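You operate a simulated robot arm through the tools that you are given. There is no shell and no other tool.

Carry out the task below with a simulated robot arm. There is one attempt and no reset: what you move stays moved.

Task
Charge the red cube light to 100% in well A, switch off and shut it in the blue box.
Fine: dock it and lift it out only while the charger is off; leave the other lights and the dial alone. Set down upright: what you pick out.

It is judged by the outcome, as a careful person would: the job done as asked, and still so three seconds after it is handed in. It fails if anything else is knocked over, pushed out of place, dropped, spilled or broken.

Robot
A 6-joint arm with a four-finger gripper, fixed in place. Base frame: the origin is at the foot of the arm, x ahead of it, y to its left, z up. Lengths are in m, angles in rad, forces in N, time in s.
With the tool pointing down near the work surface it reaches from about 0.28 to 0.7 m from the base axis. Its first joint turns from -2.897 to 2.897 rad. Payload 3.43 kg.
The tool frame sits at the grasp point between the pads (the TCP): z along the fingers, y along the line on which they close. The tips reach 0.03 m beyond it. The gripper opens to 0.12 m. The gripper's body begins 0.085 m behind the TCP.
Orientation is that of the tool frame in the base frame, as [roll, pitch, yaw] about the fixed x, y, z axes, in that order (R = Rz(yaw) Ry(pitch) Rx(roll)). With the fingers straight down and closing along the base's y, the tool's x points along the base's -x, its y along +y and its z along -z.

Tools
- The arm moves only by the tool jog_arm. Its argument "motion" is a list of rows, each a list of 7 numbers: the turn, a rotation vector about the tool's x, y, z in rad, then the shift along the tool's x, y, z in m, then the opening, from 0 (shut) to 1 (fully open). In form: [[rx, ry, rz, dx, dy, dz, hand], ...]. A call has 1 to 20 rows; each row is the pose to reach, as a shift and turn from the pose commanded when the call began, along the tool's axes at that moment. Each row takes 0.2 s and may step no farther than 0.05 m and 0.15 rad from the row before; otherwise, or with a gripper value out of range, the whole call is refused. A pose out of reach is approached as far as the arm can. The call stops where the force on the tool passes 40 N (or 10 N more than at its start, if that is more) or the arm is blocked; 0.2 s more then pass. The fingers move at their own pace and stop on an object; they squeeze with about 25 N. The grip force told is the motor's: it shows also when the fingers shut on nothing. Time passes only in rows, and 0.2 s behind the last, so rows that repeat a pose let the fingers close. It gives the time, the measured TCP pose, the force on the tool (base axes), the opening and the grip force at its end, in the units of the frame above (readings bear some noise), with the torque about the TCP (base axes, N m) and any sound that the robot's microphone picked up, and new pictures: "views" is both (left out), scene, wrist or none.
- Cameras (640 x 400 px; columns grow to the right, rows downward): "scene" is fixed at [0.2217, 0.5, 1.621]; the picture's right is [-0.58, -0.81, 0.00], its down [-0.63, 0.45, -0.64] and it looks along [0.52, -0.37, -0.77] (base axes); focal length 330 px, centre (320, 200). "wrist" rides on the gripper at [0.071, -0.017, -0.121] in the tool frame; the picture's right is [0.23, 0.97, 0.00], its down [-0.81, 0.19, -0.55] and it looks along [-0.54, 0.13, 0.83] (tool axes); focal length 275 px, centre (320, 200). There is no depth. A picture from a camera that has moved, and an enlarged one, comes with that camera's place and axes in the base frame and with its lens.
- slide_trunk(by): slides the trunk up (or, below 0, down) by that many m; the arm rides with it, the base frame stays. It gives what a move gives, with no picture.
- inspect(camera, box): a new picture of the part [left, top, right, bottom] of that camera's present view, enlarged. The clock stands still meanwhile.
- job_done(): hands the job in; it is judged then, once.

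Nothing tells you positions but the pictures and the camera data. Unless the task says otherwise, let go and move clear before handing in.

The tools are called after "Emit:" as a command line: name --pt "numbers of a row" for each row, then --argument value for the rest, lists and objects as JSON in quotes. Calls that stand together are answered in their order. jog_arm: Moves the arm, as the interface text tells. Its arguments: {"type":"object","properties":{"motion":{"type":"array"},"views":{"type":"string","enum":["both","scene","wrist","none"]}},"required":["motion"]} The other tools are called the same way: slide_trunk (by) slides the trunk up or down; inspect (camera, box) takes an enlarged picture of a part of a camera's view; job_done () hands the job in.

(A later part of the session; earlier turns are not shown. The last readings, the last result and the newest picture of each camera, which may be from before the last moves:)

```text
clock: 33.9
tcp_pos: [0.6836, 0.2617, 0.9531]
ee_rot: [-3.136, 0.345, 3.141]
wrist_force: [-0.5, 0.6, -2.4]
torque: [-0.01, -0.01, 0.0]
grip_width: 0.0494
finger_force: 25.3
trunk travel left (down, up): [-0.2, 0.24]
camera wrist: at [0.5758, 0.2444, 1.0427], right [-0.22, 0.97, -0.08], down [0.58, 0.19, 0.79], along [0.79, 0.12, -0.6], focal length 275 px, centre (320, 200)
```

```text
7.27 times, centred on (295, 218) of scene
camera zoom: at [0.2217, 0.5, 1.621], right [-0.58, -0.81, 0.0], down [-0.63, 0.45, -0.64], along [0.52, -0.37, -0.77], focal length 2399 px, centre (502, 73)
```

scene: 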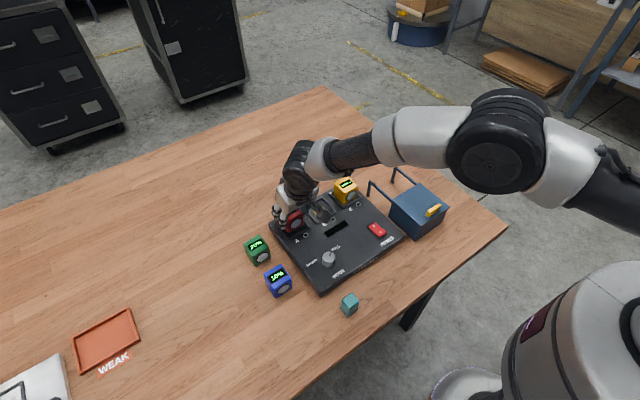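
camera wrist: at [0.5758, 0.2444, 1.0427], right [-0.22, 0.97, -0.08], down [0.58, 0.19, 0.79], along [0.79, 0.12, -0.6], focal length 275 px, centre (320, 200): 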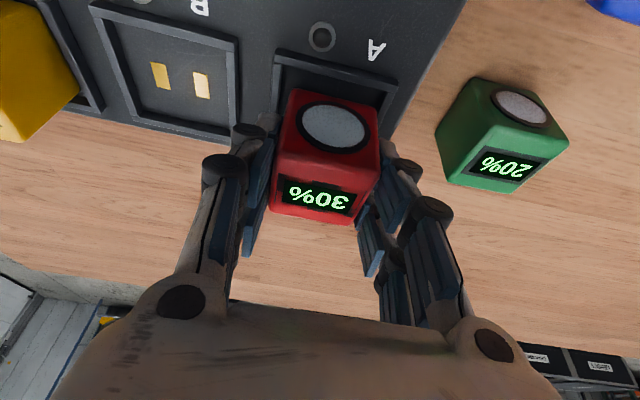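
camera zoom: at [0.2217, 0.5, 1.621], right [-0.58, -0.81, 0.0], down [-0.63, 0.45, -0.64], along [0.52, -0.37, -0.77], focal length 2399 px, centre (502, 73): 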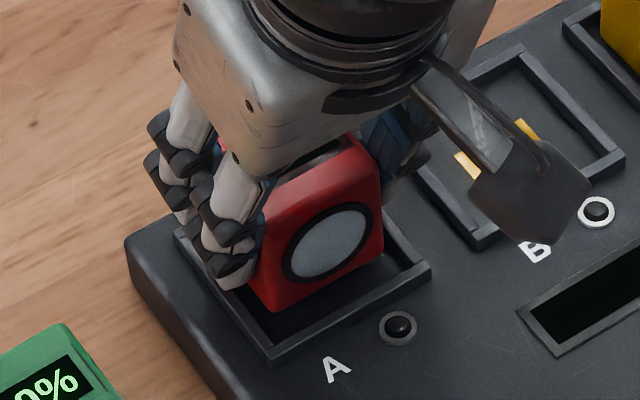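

The light's base is about 1 cm above the rim, within 2 mm of the well's centre, with some 5 mm clearance per side. I'll lower it 14 mm with a 1.5 mm forward correction and watch the force.

Emit:
jog_arm --pt "0 0 0 0 0 0.005 0" --pt "0 0 0 0.0015 0 0.009 0" --pt "0 0 0 0.0033 0 0.0137 0" --pt "0 0 0 0.0033 0 0.0137 0" --views "both"

Emit:
inspect --camera "scene" --box '[265, 190, 325, 245]'

Emit:
inspect --camera "wrist" --box '[240, 40, 400, 240]'

```text
clock: 34.9
tcp_pos: [0.6853, 0.2624, 0.9391]
ee_rot: [3.141, 0.348, 3.141]
wrist_force: [1.0, -0.8, 1.7]
torque: [-0.09, 0.05, 0.01]
grip_width: 0.0494
finger_force: 25.1
trunk travel left (down, up): [-0.2, 0.24]
camera wrist: at [0.5777, 0.2456, 1.0295], right [-0.22, 0.97, -0.08], down [0.57, 0.19, 0.8], along [0.79, 0.13, -0.6], focal length 275 px, centre (320, 200)
```

scene: 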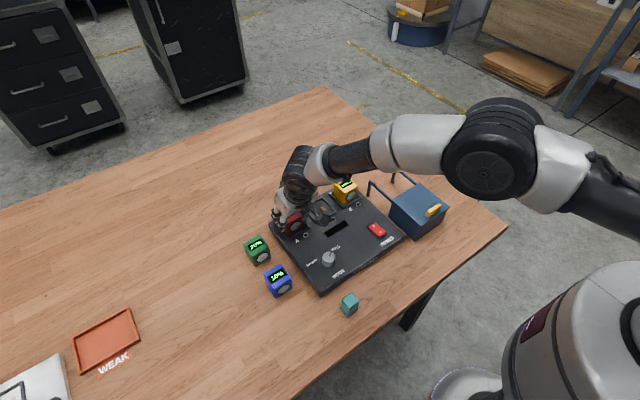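
wrist: 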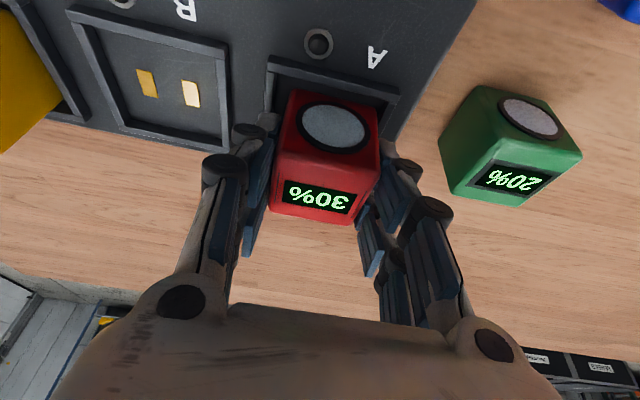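

```text
7.27 times, centred on (295, 218) of scene
camera zoom: at [0.2217, 0.5, 1.621], right [-0.58, -0.81, 0.0], down [-0.63, 0.45, -0.64], along [0.52, -0.37, -0.77], focal length 2399 px, centre (502, 73)
```

zoom: 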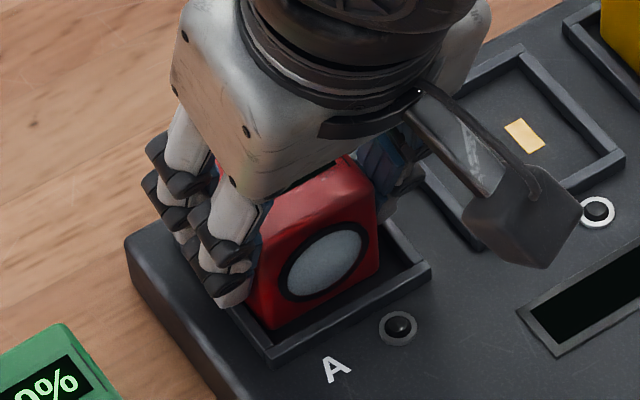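

```text
2.00 times, centred on (320, 140) of wrist
camera zoom: at [0.5777, 0.2456, 1.0295], right [-0.22, 0.97, -0.08], down [0.57, 0.19, 0.8], along [0.79, 0.13, -0.6], focal length 551 px, centre (320, 320)
```

zoom: 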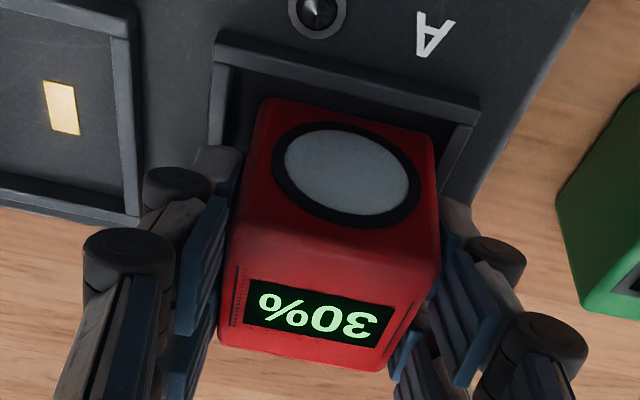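

The light's base is now inside the rim with even gaps left, right and in front. The force suggests it's just touching, so I'll go down in 1 mm steps.

Emit:
jog_arm --pt "0 0 0 0.0003 0 0.0009 0" --pt "0 0 0 0.0007 0 0.0019 0" --pt "0 0 0 0.0007 0 0.0019 0" --views "none"

```text
clock: 35.7
tcp_pos: [0.6863, 0.2631, 0.9405]
ee_rot: [-3.141, 0.35, -3.141]
wrist_force: [3.6, -1.5, 14.7]
torque: [-0.11, 0.26, 0.02]
grip_width: 0.0495
finger_force: 25.3
trunk travel left (down, up): [-0.2, 0.24]
```

Emit:
inspect --camera "scene" --box '[280, 205, 312, 235]'

Emit:
inspect --camera "scene" --box '[325, 170, 365, 215]'

Emit:
inspect --camera "wrist" --box '[250, 40, 410, 140]'

```text
13.33 times, centred on (296, 220) of scene
camera zoom: at [0.2217, 0.5, 1.621], right [-0.58, -0.81, 0.0], down [-0.63, 0.45, -0.64], along [0.52, -0.37, -0.77], focal length 4398 px, centre (640, -67)
```

zoom: 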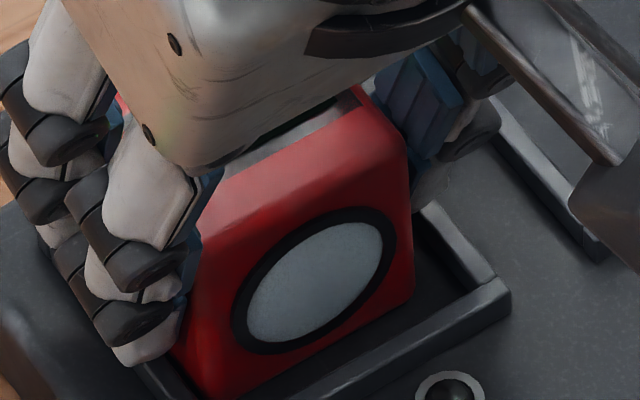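

```text
8.89 times, centred on (345, 192) of scene
camera zoom: at [0.2217, 0.5, 1.621], right [-0.58, -0.81, 0.0], down [-0.63, 0.45, -0.64], along [0.52, -0.37, -0.77], focal length 2932 px, centre (98, 267)
```

zoom: 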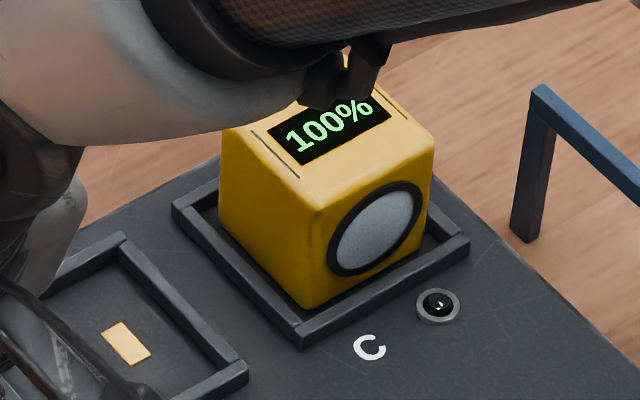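

```text
4.00 times, centred on (330, 90) of wrist
camera zoom: at [0.5772, 0.2454, 1.029], right [-0.22, 0.97, -0.08], down [0.57, 0.19, 0.8], along [0.79, 0.13, -0.6], focal length 1101 px, centre (280, 640)
```

zoom: 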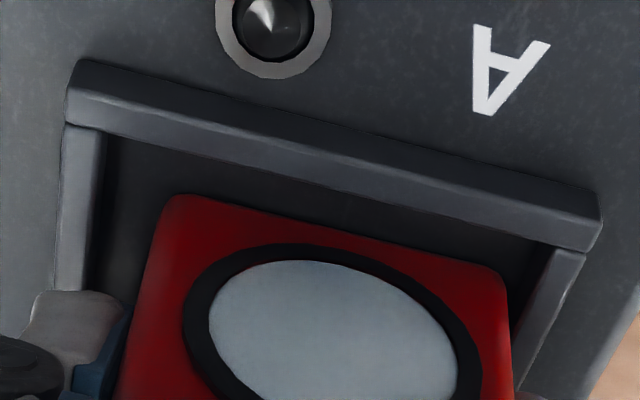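

The light is seated inside the rim of well A with gaps all round, and the charger is still dark (off). I'll ease off, open the fingers and check that it stands level.

Emit:
jog_arm --pt "0 0 0 0.0003 0 0.0009 0" --pt "0 0 0 0.0 0 0.0 0.45" --pt "0 0 0 0.0 0 0.0 0.55" --pt "0 0 0 0.0 0 0.0 0.65" --pt "0 0 0 0.0 0 0.0 0.7" --pt "0 0 0 0.0 0 0.0 0.7" --views "both"

Emit:
inspect --camera "wrist" --box '[220, 40, 420, 240]'

```text
clock: 37.1
tcp_pos: [0.6847, 0.2632, 0.9381]
ee_rot: [-3.14, 0.347, 3.14]
wrist_force: [0.5, -0.2, -0.6]
torque: [0.02, -0.04, -0.02]
grip_width: 0.0841
finger_force: 0.0
trunk travel left (down, up): [-0.2, 0.24]
camera wrist: at [0.5766, 0.2455, 1.0272], right [-0.22, 0.97, -0.08], down [0.58, 0.19, 0.79], along [0.79, 0.12, -0.6], focal length 275 px, centre (320, 200)
```

scene: 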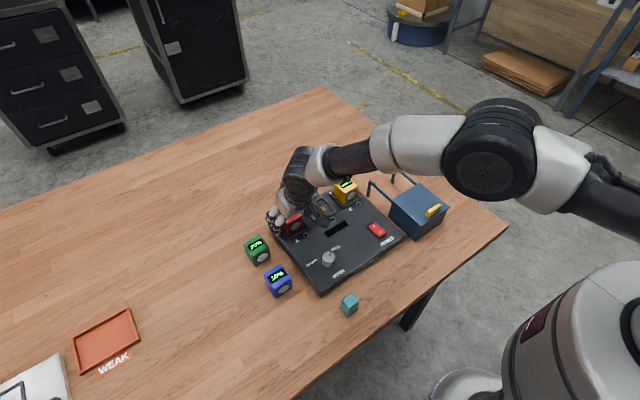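
wrist: 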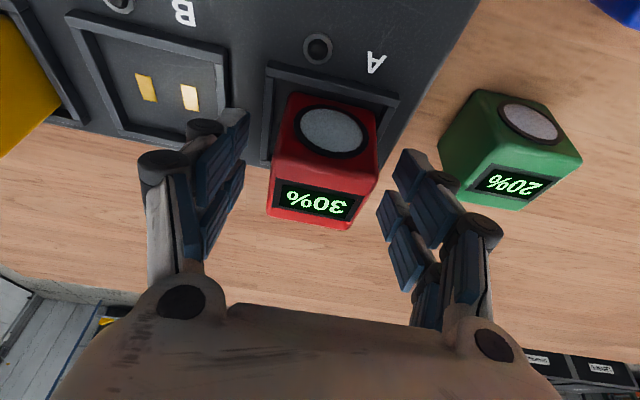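

```text
2.00 times, centred on (320, 140) of wrist
camera zoom: at [0.5766, 0.2455, 1.0272], right [-0.22, 0.97, -0.08], down [0.58, 0.19, 0.79], along [0.79, 0.12, -0.6], focal length 551 px, centre (320, 320)
```

zoom: 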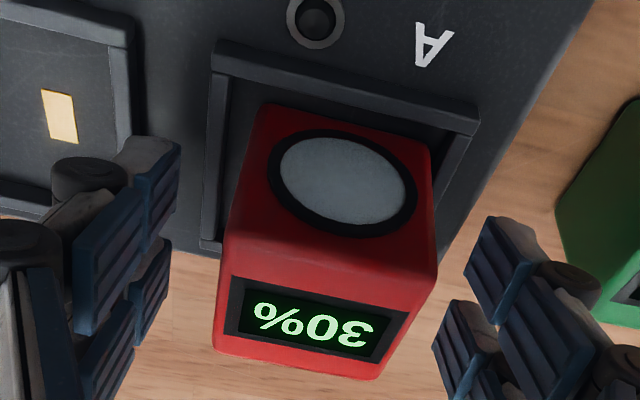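

The red light is docked in well A, level and with the charger off. I'll rise straight up, then go over the power switch, turn the tool straight down and close the fingers to press it.

Emit:
jog_arm --pt "0 0 0 -0.0085 0 -0.0235 0.7" --pt "0 0 0 -0.0204 0 -0.0564 0.7" --pt "0 0 0 -0.034 0 -0.094 0.7" --pt "0 0.06 0 -0.0092 -0.0297 -0.103 0.6" --pt "0 0.12 0 0.0155 -0.0593 -0.1119 0.5" --pt "0 0.18 0 0.0403 -0.089 -0.1209 0.3" --pt "0 0.24 0 0.0651 -0.1187 -0.1298 0.1" --pt "0 0.3 0 0.0898 -0.1483 -0.1388 0" --pt "0 0.347 0 0.1146 -0.178 -0.1477 0" --pt "0 0.347 0 0.1146 -0.178 -0.1477 0" --pt "0 0.347 0 0.1146 -0.178 -0.1477 0" --views "both"

Emit:
inspect --camera "wrist" --box '[220, 20, 420, 145]'

Emit:
inspect --camera "scene" --box '[260, 170, 360, 250]'

```text
clock: 39.5
tcp_pos: [0.5277, 0.0854, 1.0385]
ee_rot: [-3.139, -0.001, -3.14]
wrist_force: [-0.1, -1.0, -0.5]
torque: [-0.02, 0.0, 0.02]
grip_width: 0.0
finger_force: 25.3
trunk travel left (down, up): [-0.2, 0.24]
camera wrist: at [0.4562, 0.0682, 1.1599], right [-0.23, 0.97, 0.0], down [0.81, 0.19, 0.55], along [0.54, 0.12, -0.83], focal length 275 px, centre (320, 200)
```

scene: 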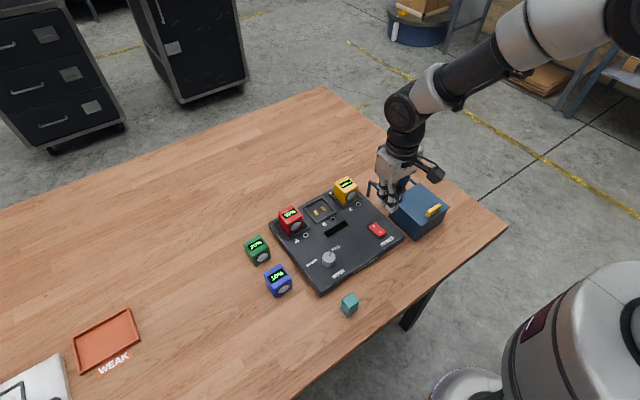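
wrist: 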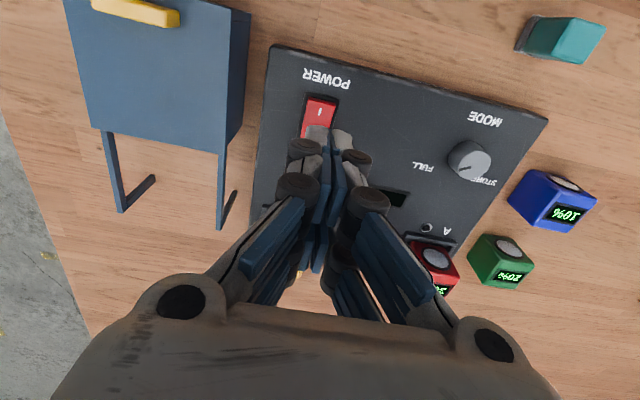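

```text
3.20 times, centred on (320, 82) of wrist
camera zoom: at [0.4562, 0.0682, 1.1599], right [-0.23, 0.97, 0.0], down [0.81, 0.19, 0.55], along [0.54, 0.12, -0.83], focal length 881 px, centre (320, 576)
```

zoom: 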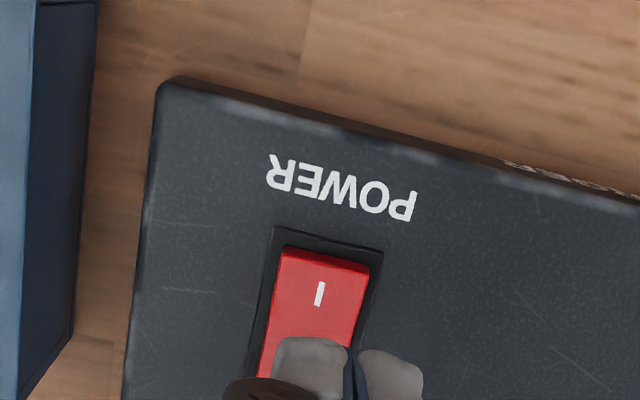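

```text
5.00 times, centred on (310, 210) of scene
camera zoom: at [0.2217, 0.5, 1.621], right [-0.58, -0.81, 0.0], down [-0.63, 0.45, -0.64], along [0.52, -0.37, -0.77], focal length 1649 px, centre (370, 150)
```

zoom: 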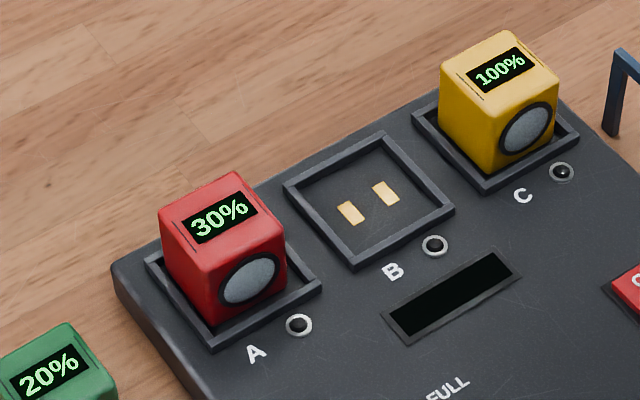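

Red and yellow sit alike in their wells, and the fingers are closed above the "I" end of the rocker at (0.529, 0.085). I'll lower to just above it and check.

Emit:
jog_arm --pt "0 0 0 0 0 0.03 0" --pt "0 0 0 0 0 0.06 0" --pt "0 0 0 0 0 0.08 0" --pt "0 0 0 0 0 0.09 0" --pt "0 0 0 0 0 0.09 0" --views "both"

Emit:
inspect --camera "scene" --box '[350, 200, 410, 250]'

Emit:
inspect --camera "wrist" --box '[240, 40, 400, 165]'

```text
clock: 40.7
tcp_pos: [0.5284, 0.0831, 0.9495]
ee_rot: [-3.139, 0.001, -3.142]
wrist_force: [-0.4, -0.3, -0.6]
torque: [-0.01, -0.01, 0.01]
grip_width: 0.0
finger_force: 24.8
trunk travel left (down, up): [-0.2, 0.24]
camera wrist: at [0.4559, 0.0668, 1.0705], right [-0.23, 0.97, 0.0], down [0.81, 0.19, 0.55], along [0.54, 0.12, -0.83], focal length 275 px, centre (320, 200)
```

scene: 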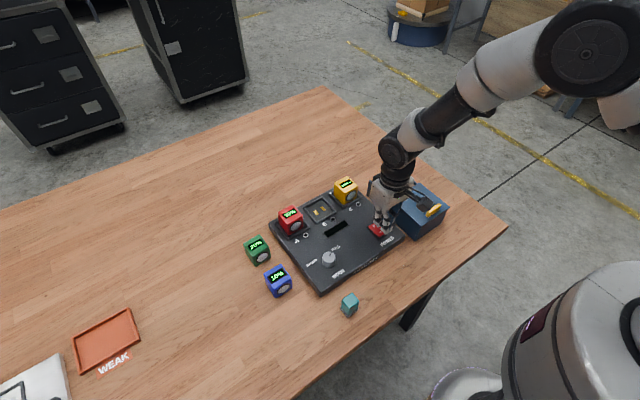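
wrist: 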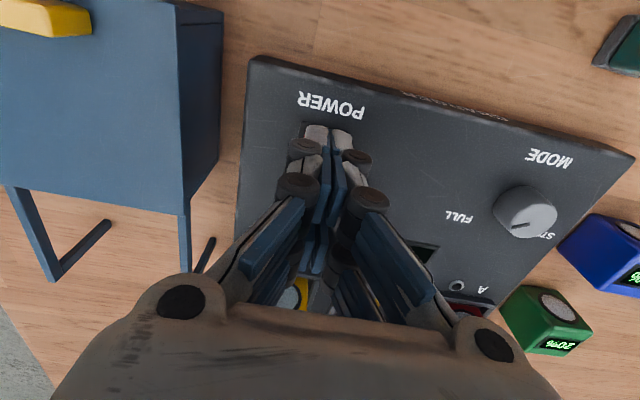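

```text
8.00 times, centred on (380, 225) of scene
camera zoom: at [0.2217, 0.5, 1.621], right [-0.58, -0.81, 0.0], down [-0.63, 0.45, -0.64], along [0.52, -0.37, -0.77], focal length 2639 px, centre (-160, 0)
```

zoom: 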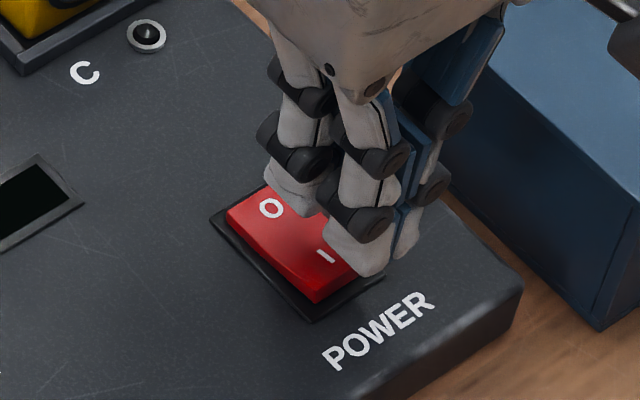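

```text
3.20 times, centred on (320, 102) of wrist
camera zoom: at [0.4559, 0.0668, 1.0705], right [-0.23, 0.97, 0.0], down [0.81, 0.19, 0.55], along [0.54, 0.12, -0.83], focal length 881 px, centre (320, 512)
```

zoom: 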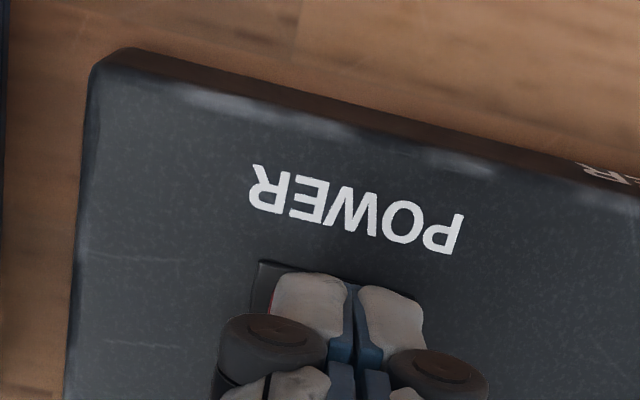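

The hand's two finger pairs span about ±2 cm fore and aft, so I'll shift 11 mm toward the robot to press only the "I" end. Then I'll go down in small steps and listen for a click.

Emit:
jog_arm --pt "0 0 0 0.006 0.001 0 0" --pt "0 0 0 0.011 0.002 0 0" --pt "0 0 0 0.011 0.002 0.004 0" --pt "0 0 0 0.011 0.002 0.008 0" --pt "0 0 0 0.011 0.002 0.012 0" --pt "0 0 0 0.011 0.002 0.015 0" --pt "0 0 0 0.011 0.002 0.018 0" --pt "0 0 0 0.011 0.002 0.018 0" --views "scene"

Emit:
inspect --camera "scene" --box '[260, 180, 410, 260]'

Emit:
inspect --camera "scene" --box '[350, 200, 410, 250]'

```text
clock: 42.5
tcp_pos: [0.5163, 0.0879, 0.9318]
ee_rot: [-3.14, -0.001, -3.141]
wrist_force: [-0.6, 0.8, 1.2]
torque: [0.0, 0.0, -0.02]
grip_width: 0.0003
finger_force: 24.8
trunk travel left (down, up): [-0.2, 0.24]
```

scene: 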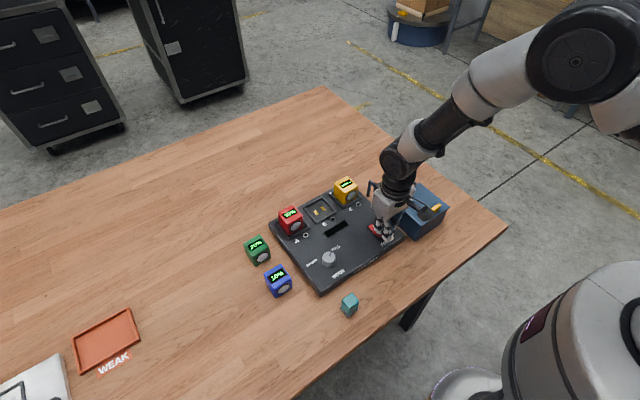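

```text
4.27 times, centred on (335, 220) of scene
camera zoom: at [0.2217, 0.5, 1.621], right [-0.58, -0.81, 0.0], down [-0.63, 0.45, -0.64], along [0.52, -0.37, -0.77], focal length 1407 px, centre (256, 115)
```

zoom: 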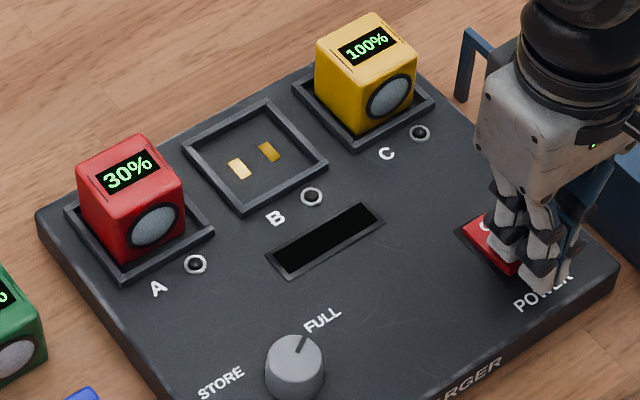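

```text
8.00 times, centred on (380, 225) of scene
camera zoom: at [0.2217, 0.5, 1.621], right [-0.58, -0.81, 0.0], down [-0.63, 0.45, -0.64], along [0.52, -0.37, -0.77], focal length 2639 px, centre (-160, 0)
```

zoom: 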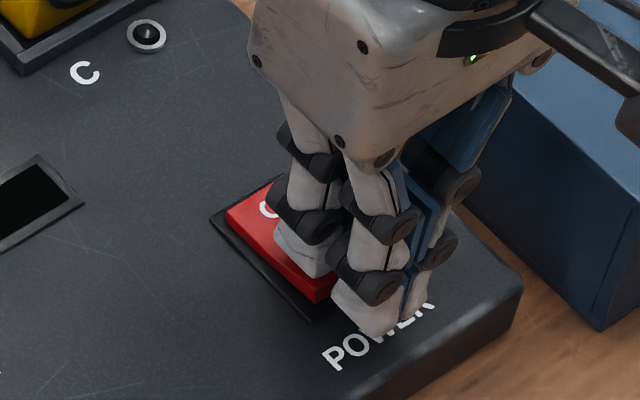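

No contact yet at z = 0.932. I'll continue down in 2 mm steps.

Emit:
jog_arm --pt "0 0 0 0 -0.002 0.002 0" --pt "0 0 0 0 -0.002 0.004 0" --pt "0 0 0 0 -0.002 0.006 0" --pt "0 0 0 0 -0.002 0.008 0" --views "none"

```text
clock: 43.5
tcp_pos: [0.5145, 0.0847, 0.9247]
ee_rot: [-3.139, 0.007, 3.14]
wrist_force: [-7.4, -6.1, 37.5]
torque: [-0.2, -0.71, -0.09]
grip_width: 0.0059
finger_force: 33.6
trunk travel left (down, up): [-0.2, 0.24]
```

The contact torque shows the far finger is pressing about 25 mm ahead of the grip point, which is close to the rocker's pivot, and there was no click. I'll back off and look.

Emit:
jog_arm --pt "0 0 0 0 0 -0.005 0" --pt "0 0 0 0.005 0 -0.02 0" --pt "0 0 0 0.02 0 -0.04 0" --pt "0 0 0 0.04 0 -0.05 0" --pt "0 0 0 0.06 0 -0.05 0" --pt "0 0 0 0.06 0 -0.05 0" --views "both"

Emit:
inspect --camera "scene" --box '[350, 205, 410, 255]'

Emit:
inspect --camera "wrist" --box '[250, 90, 370, 210]'

```text
clock: 44.9
tcp_pos: [0.455, 0.0851, 0.973]
ee_rot: [-3.138, 0.0, 3.14]
wrist_force: [0.2, -0.1, 0.6]
torque: [0.05, 0.03, -0.02]
grip_width: 0.0
finger_force: 33.2
trunk travel left (down, up): [-0.2, 0.24]
camera wrist: at [0.3829, 0.0683, 1.0937], right [-0.23, 0.97, 0.0], down [0.81, 0.19, 0.55], along [0.54, 0.12, -0.83], focal length 275 px, centre (320, 200)
```

scene: 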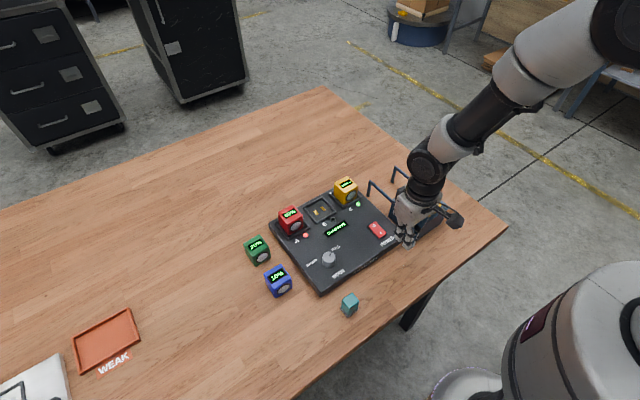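
wrist: 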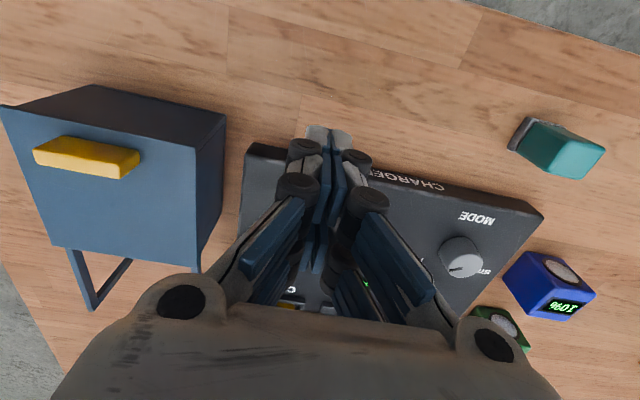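

```text
8.00 times, centred on (380, 230) of scene
camera zoom: at [0.2217, 0.5, 1.621], right [-0.58, -0.81, 0.0], down [-0.63, 0.45, -0.64], along [0.52, -0.37, -0.77], focal length 2639 px, centre (-160, -40)
```

zoom: 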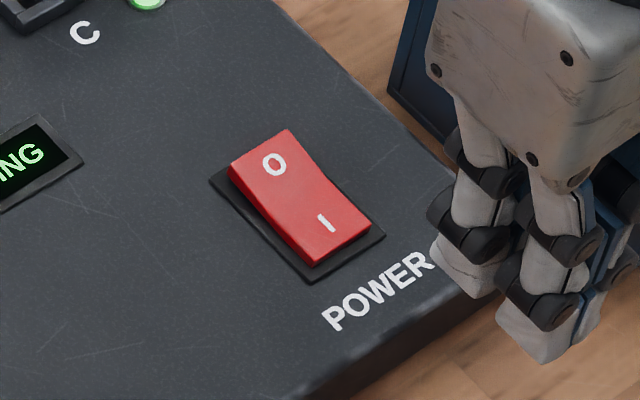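

```text
3.33 times, centred on (310, 150) of wrist
camera zoom: at [0.3829, 0.0683, 1.0937], right [-0.23, 0.97, 0.0], down [0.81, 0.19, 0.55], along [0.54, 0.12, -0.83], focal length 918 px, centre (353, 367)
```

zoom: 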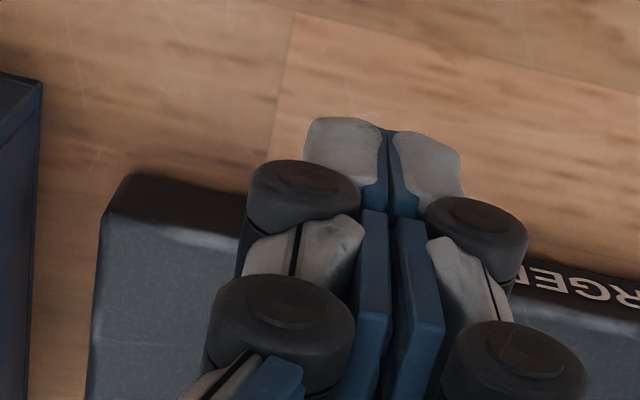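

The press worked: the rocker has tipped to "I", the LEDs are lit and the display reads "...ING". I'll watch the red light's percentage.

Emit:
inspect --camera "scene" --box '[265, 175, 375, 255]'

```text
5.00 times, centred on (320, 215) of scene
camera zoom: at [0.2217, 0.5, 1.621], right [-0.58, -0.81, 0.0], down [-0.63, 0.45, -0.64], along [0.52, -0.37, -0.77], focal length 1649 px, centre (320, 125)
```

zoom: 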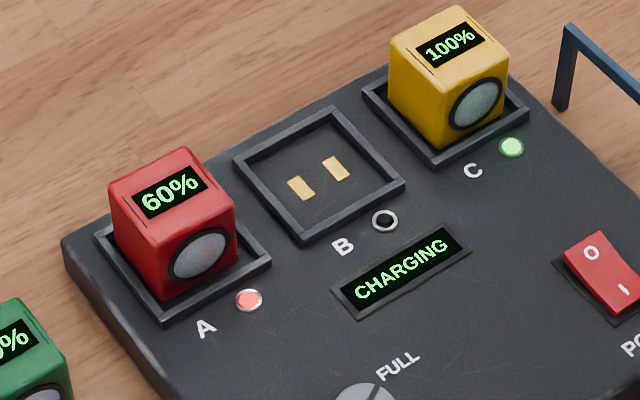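

Charging at a fast pace: 60% already. I'll position above the "O" end of the rocker now, ready to switch off as soon as it reads 100%.

Emit:
jog_arm --pt "0 0 0 -0.04 0 0 0" --pt "0 0 0 -0.08 0 0 0" --pt "0 0 0 -0.114 0 0.005 0" --pt "0 0 0 -0.114 0 0.018 0" --views "scene"

Emit:
inspect --camera "scene" --box '[265, 175, 375, 255]'

Emit:
inspect --camera "scene" --box '[350, 200, 410, 250]'

```text
clock: 45.9
tcp_pos: [0.5703, 0.0837, 0.9548]
ee_rot: [-3.137, 0.0, 3.14]
wrist_force: [0.2, 0.5, -0.6]
torque: [0.04, 0.02, 0.0]
grip_width: 0.0
finger_force: 33.9
trunk travel left (down, up): [-0.2, 0.24]
```

scene: 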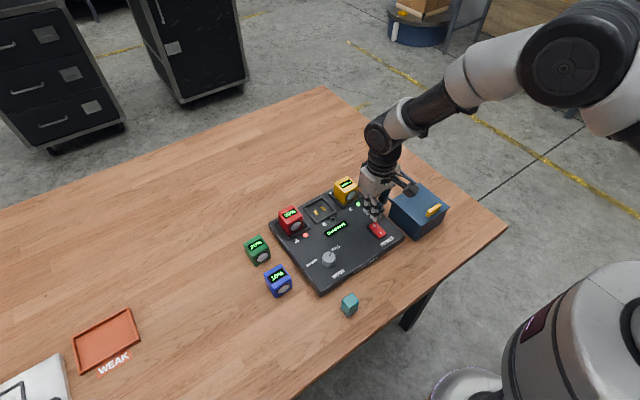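

```text
5.00 times, centred on (320, 215) of scene
camera zoom: at [0.2217, 0.5, 1.621], right [-0.58, -0.81, 0.0], down [-0.63, 0.45, -0.64], along [0.52, -0.37, -0.77], focal length 1649 px, centre (320, 125)
```

zoom: 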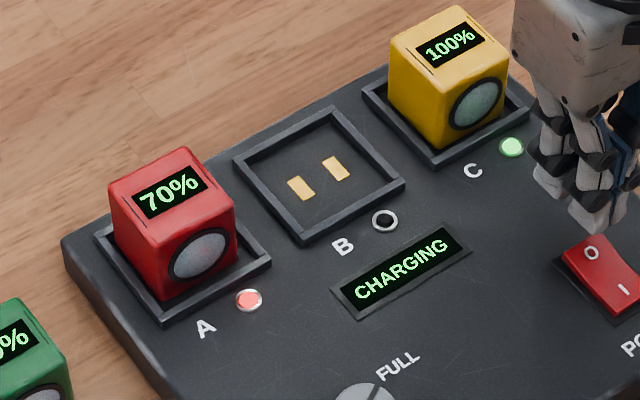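

```text
8.00 times, centred on (380, 225) of scene
camera zoom: at [0.2217, 0.5, 1.621], right [-0.58, -0.81, 0.0], down [-0.63, 0.45, -0.64], along [0.52, -0.37, -0.77], focal length 2639 px, centre (-160, 0)
```

zoom: 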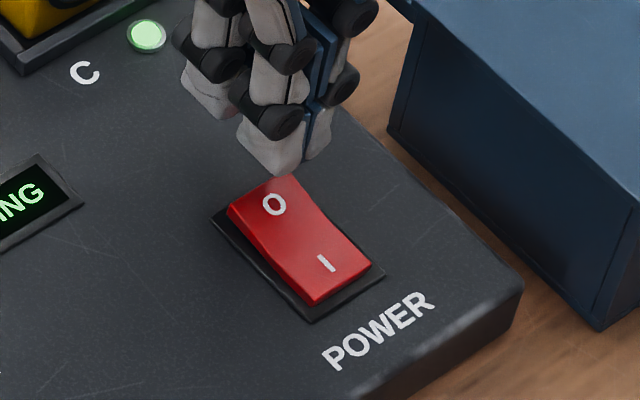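

It reads 70%, the near fingertips are lined up above the "O". I'll wait here briefly.

Emit:
jog_arm --pt "0 0 0 0 0 0.005 0" --pt "0 0 0 0 0 0.01 0" --pt "0 0 0 0 0 0.01 0" --pt "0 0 0 0 0 0.01 0" --pt "0 0 0 0 0 0.01 0" --views "none"

Emit:
inspect --camera "scene" --box '[265, 175, 375, 255]'

Emit:
inspect --camera "scene" --box '[350, 200, 410, 250]'

```text
clock: 47.1
tcp_pos: [0.5692, 0.0846, 0.9444]
ee_rot: [-3.138, -0.002, 3.141]
wrist_force: [0.4, -0.1, 0.3]
torque: [0.03, 0.01, 0.03]
grip_width: 0.0
finger_force: 33.6
trunk travel left (down, up): [-0.2, 0.24]
```

```text
5.00 times, centred on (320, 215) of scene
camera zoom: at [0.2217, 0.5, 1.621], right [-0.58, -0.81, 0.0], down [-0.63, 0.45, -0.64], along [0.52, -0.37, -0.77], focal length 1649 px, centre (320, 125)
```

zoom: 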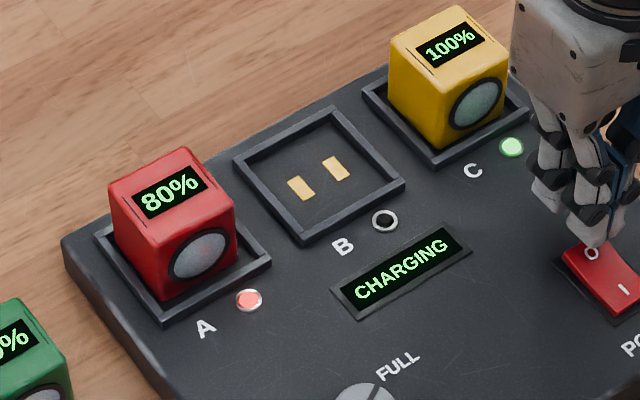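

```text
8.00 times, centred on (380, 225) of scene
camera zoom: at [0.2217, 0.5, 1.621], right [-0.58, -0.81, 0.0], down [-0.63, 0.45, -0.64], along [0.52, -0.37, -0.77], focal length 2639 px, centre (-160, 0)
```

zoom: 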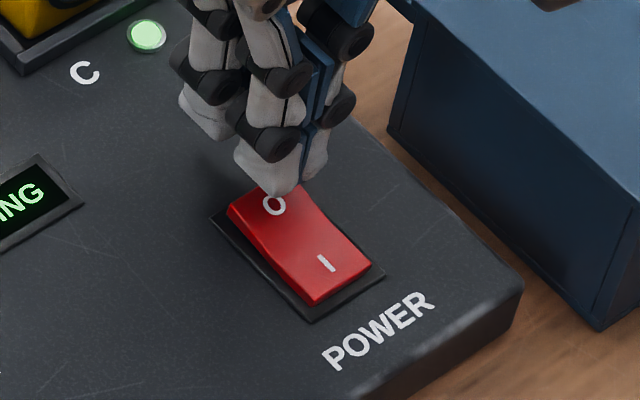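

80% now, about 10% per second. I'll wait two more seconds.

Emit:
jog_arm --pt "0 0 0 0 0 0 0" --pt "0 0 0 0 0 0 0" --pt "0 0 0 0 0 0 0" --pt "0 0 0 0 0 0 0" --pt "0 0 0 0 0 0 0" --pt "0 0 0 0 0 0 0" --pt "0 0 0 0 0 0 0" --pt "0 0 0 0 0 0 0" --pt "0 0 0 0 0 0 0" --views "none"

Emit:
inspect --camera "scene" --box '[265, 175, 375, 255]'

```text
clock: 49.1
tcp_pos: [0.5684, 0.0828, 0.9446]
ee_rot: [-3.138, 0.0, 3.141]
wrist_force: [0.2, -0.1, -0.1]
torque: [0.01, -0.05, -0.03]
grip_width: 0.0001
finger_force: 33.1
trunk travel left (down, up): [-0.2, 0.24]
```

```text
5.00 times, centred on (320, 215) of scene
camera zoom: at [0.2217, 0.5, 1.621], right [-0.58, -0.81, 0.0], down [-0.63, 0.45, -0.64], along [0.52, -0.37, -0.77], focal length 1649 px, centre (320, 125)
```

zoom: 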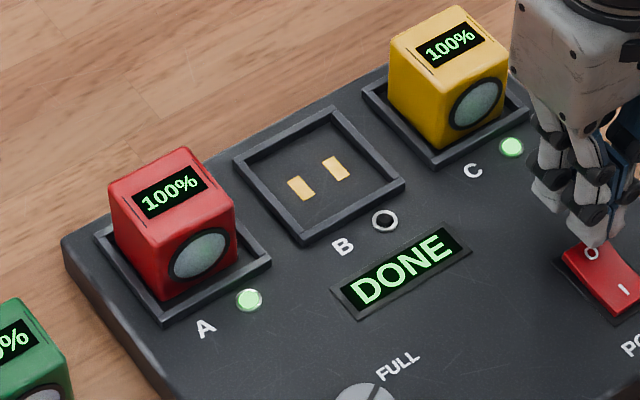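

The red light reads 100% and the charger shows "DONE". Pressing the "O" end now to switch the charger off.

Emit:
jog_arm --pt "0 0 0 0 0.001 0.006 0" --pt "0 0 0 0 0.001 0.011 0" --pt "0 0 0 0 0.001 0.014 0" --pt "0 0 0 0 0.001 0.017 0" --pt "0 0 0 0 0.001 0.02 0" --pt "0 0 0 0 0.001 0.022 0" --views "scene"

Emit:
inspect --camera "scene" --box '[265, 175, 375, 255]'

Emit:
inspect --camera "scene" --box '[350, 200, 410, 250]'

```text
clock: 50.5
tcp_pos: [0.5697, 0.0857, 0.926]
ee_rot: [-3.141, 0.005, 3.14]
wrist_force: [-3.2, 1.6, 26.5]
torque: [0.07, 0.7, -0.05]
grip_width: 0.006
finger_force: 33.7
trunk travel left (down, up): [-0.2, 0.24]
```

scene: 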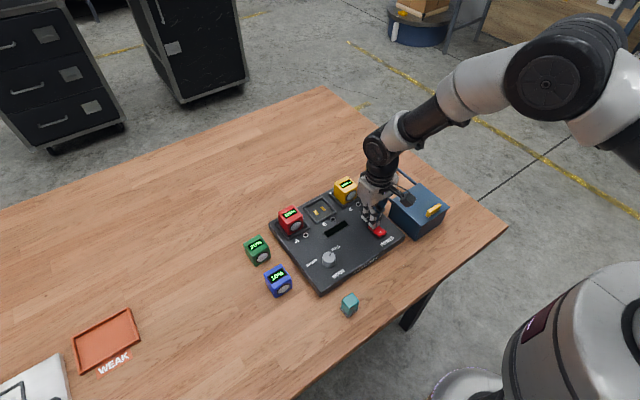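

```text
5.00 times, centred on (320, 215) of scene
camera zoom: at [0.2217, 0.5, 1.621], right [-0.58, -0.81, 0.0], down [-0.63, 0.45, -0.64], along [0.52, -0.37, -0.77], focal length 1649 px, centre (320, 125)
```

zoom: 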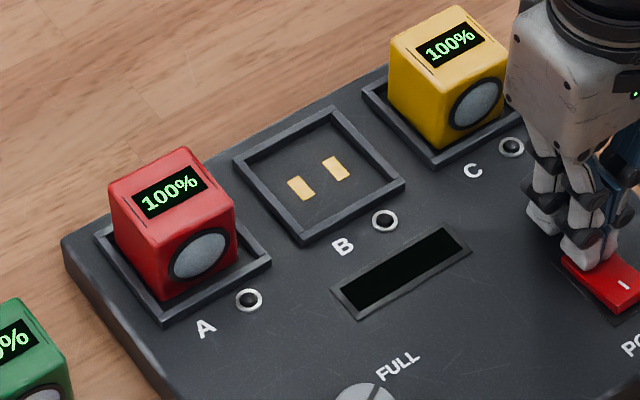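

```text
8.00 times, centred on (380, 225) of scene
camera zoom: at [0.2217, 0.5, 1.621], right [-0.58, -0.81, 0.0], down [-0.63, 0.45, -0.64], along [0.52, -0.37, -0.77], focal length 2639 px, centre (-160, 0)
```

zoom: 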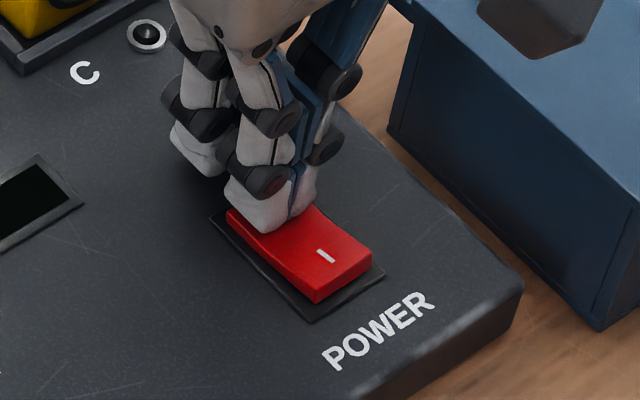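

The display and LEDs are dark again: the charger is off with the light at 100%. I'll rise clear and study the blue box's lid next.

Emit:
jog_arm --pt "0 0 0 0 0 -0.01 0" --pt "0 0 0 0 0 -0.04 0" --pt "0 0 0 0.02 -0.02 -0.08 0" --pt "0 0 0 0.05 -0.05 -0.11 0" --pt "0 0 0 0.08 -0.08 -0.13 0.1" --pt "0 0 0 0.11 -0.11 -0.14 0.2" --pt "0 0 0 0.13 -0.12 -0.15 0.3" --pt "0 0 0 0.13 -0.12 -0.15 0.3" --views "both"

Emit:
inspect --camera "scene" --box '[355, 155, 455, 245]'

Emit:
inspect --camera "wrist" --box '[220, 40, 420, 240]'

```text
refused: row 4 steps farther than a row can; nothing moved
```

```text
4.44 times, centred on (405, 200) of scene
camera zoom: at [0.2217, 0.5, 1.621], right [-0.58, -0.81, 0.0], down [-0.63, 0.45, -0.64], along [0.52, -0.37, -0.77], focal length 1466 px, centre (-58, 200)
```

zoom: 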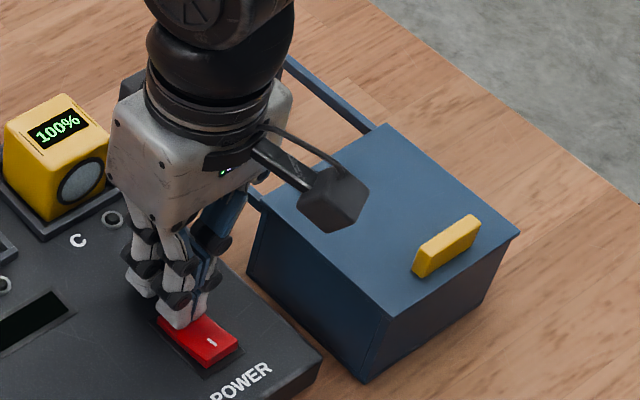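

```text
2.00 times, centred on (320, 140) of wrist
camera zoom: at [0.4973, 0.0679, 1.046], right [-0.23, 0.97, 0.0], down [0.81, 0.19, 0.56], along [0.54, 0.13, -0.83], focal length 551 px, centre (320, 320)
```

zoom: 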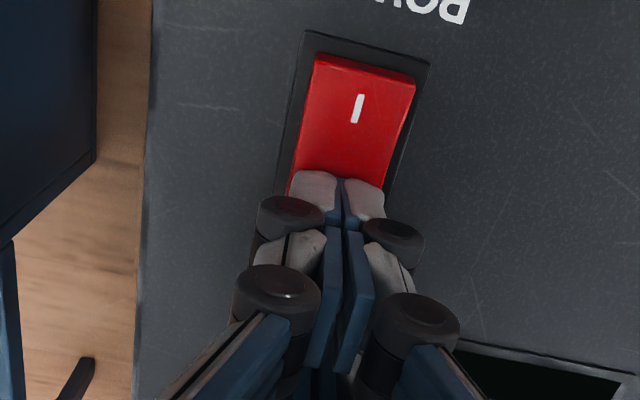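

That call was refused for too large a step; nothing moved. I'll repeat it with smaller steps.

Emit:
jog_arm --pt "0 0 0 0 0 -0.01 0" --pt "0 0 0 0 0 -0.04 0" --pt "0 0 0 0.01 -0.01 -0.08 0" --pt "0 0 0 0.03 -0.03 -0.11 0" --pt "0 0 0 0.055 -0.055 -0.14 0.1" --pt "0 0 0 0.08 -0.08 -0.15 0.2" --pt "0 0 0 0.105 -0.105 -0.16 0.3" --pt "0 0 0 0.13 -0.12 -0.16 0.3" --pt "0 0 0 0.13 -0.12 -0.16 0.3" --views "both"

Emit:
inspect --camera "scene" --box '[355, 155, 455, 245]'

Emit:
inspect --camera "wrist" --box '[220, 40, 420, 240]'

```text
clock: 52.5
tcp_pos: [0.4392, -0.0362, 1.0832]
ee_rot: [-3.139, -0.001, -3.141]
wrist_force: [-0.1, 0.3, 0.1]
torque: [0.0, 0.04, 0.0]
grip_width: 0.0361
finger_force: 0.0
trunk travel left (down, up): [-0.2, 0.24]
camera wrist: at [0.3674, -0.0528, 1.2029], right [-0.23, 0.97, 0.0], down [0.81, 0.19, 0.55], along [0.54, 0.12, -0.83], focal length 275 px, centre (320, 200)
```

scene: 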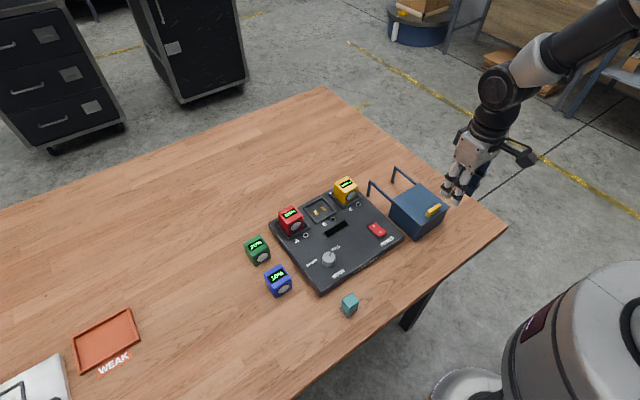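
wrist: 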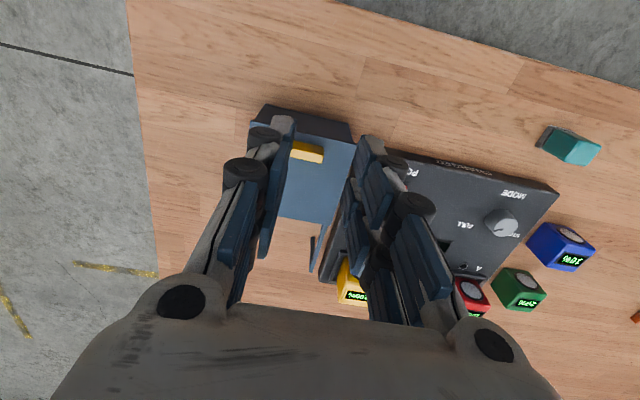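

```text
4.44 times, centred on (405, 200) of scene
camera zoom: at [0.2217, 0.5, 1.621], right [-0.58, -0.81, 0.0], down [-0.63, 0.45, -0.64], along [0.52, -0.37, -0.77], focal length 1466 px, centre (-58, 200)
```

zoom: 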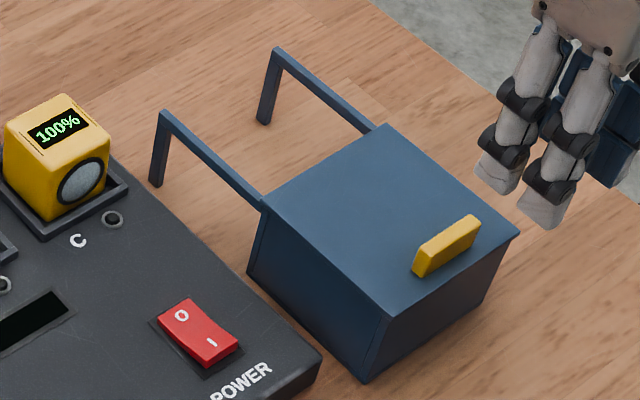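

```text
2.00 times, centred on (320, 140) of wrist
camera zoom: at [0.3674, -0.0528, 1.2029], right [-0.23, 0.97, 0.0], down [0.81, 0.19, 0.55], along [0.54, 0.12, -0.83], focal length 551 px, centre (320, 320)
```

zoom: 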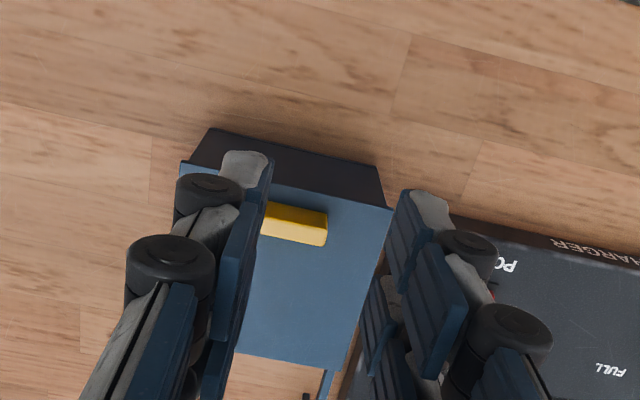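

The box has a flat lid lying on two rails that run toward +x, with a yellow handle centred near (0.482, −0.05), top at z ≈ 0.942. I expect the lid to slide along +x. I'll bring closed fingers down just in front of the handle, slightly above the lid.

Emit:
jog_arm --pt "0 0 0 -0.001 -0.005 0.03 0.1" --pt "0 0 0 -0.003 -0.01 0.065 0" --pt "0 0 0 -0.005 -0.0138 0.1 0" --pt "0 0 0 -0.005 -0.0138 0.112 0" --pt "0 0 0 -0.005 -0.0138 0.112 0" --views "both"

Emit:
inspect --camera "scene" --box '[385, 165, 465, 245]'

Emit:
inspect --camera "wrist" --box '[220, 60, 420, 240]'

```text
clock: 53.7
tcp_pos: [0.4435, -0.0484, 0.9689]
ee_rot: [-3.137, 0.0, -3.141]
wrist_force: [0.0, -0.4, 0.1]
torque: [0.01, -0.04, -0.03]
grip_width: 0.0
finger_force: 24.9
trunk travel left (down, up): [-0.2, 0.24]
camera wrist: at [0.3719, -0.0654, 1.0907], right [-0.23, 0.97, 0.0], down [0.81, 0.19, 0.55], along [0.54, 0.12, -0.83], focal length 275 px, centre (320, 200)
```

scene: 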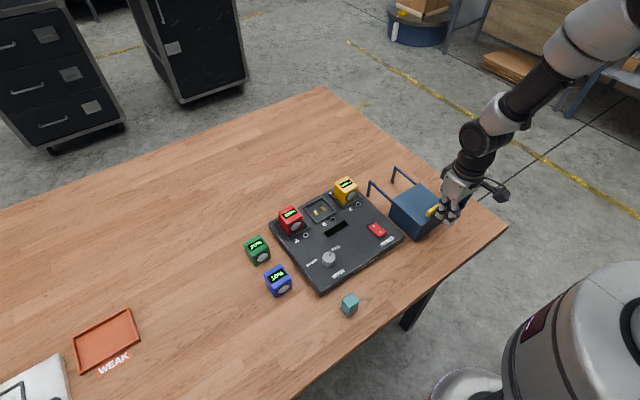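
wrist: 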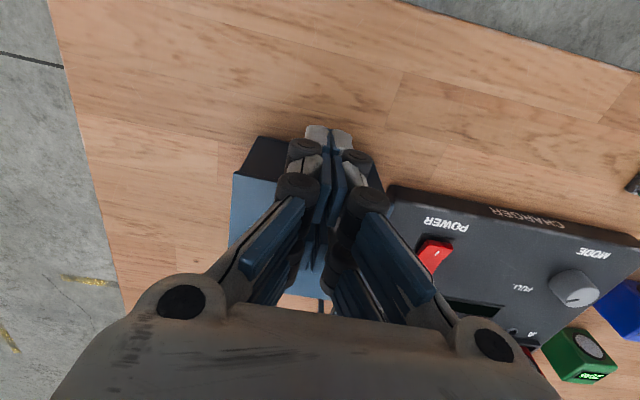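

```text
5.00 times, centred on (425, 205) of scene
camera zoom: at [0.2217, 0.5, 1.621], right [-0.58, -0.81, 0.0], down [-0.63, 0.45, -0.64], along [0.52, -0.37, -0.77], focal length 1649 px, centre (-205, 175)
```

zoom: 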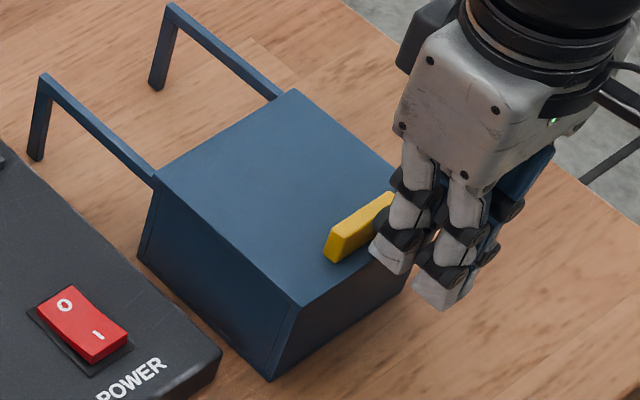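

```text
2.22 times, centred on (320, 150) of wrist
camera zoom: at [0.3719, -0.0654, 1.0907], right [-0.23, 0.97, 0.0], down [0.81, 0.19, 0.55], along [0.54, 0.12, -0.83], focal length 612 px, centre (320, 311)
```

zoom: 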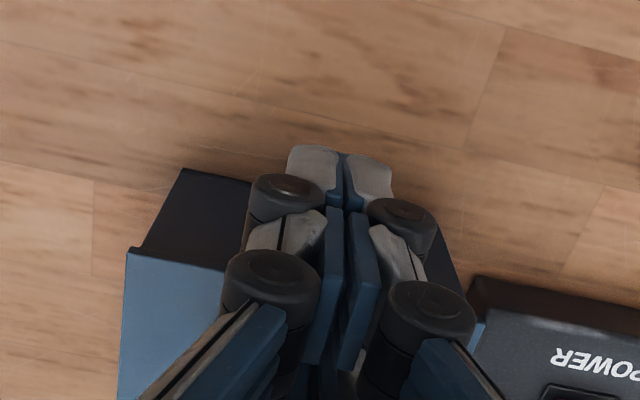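

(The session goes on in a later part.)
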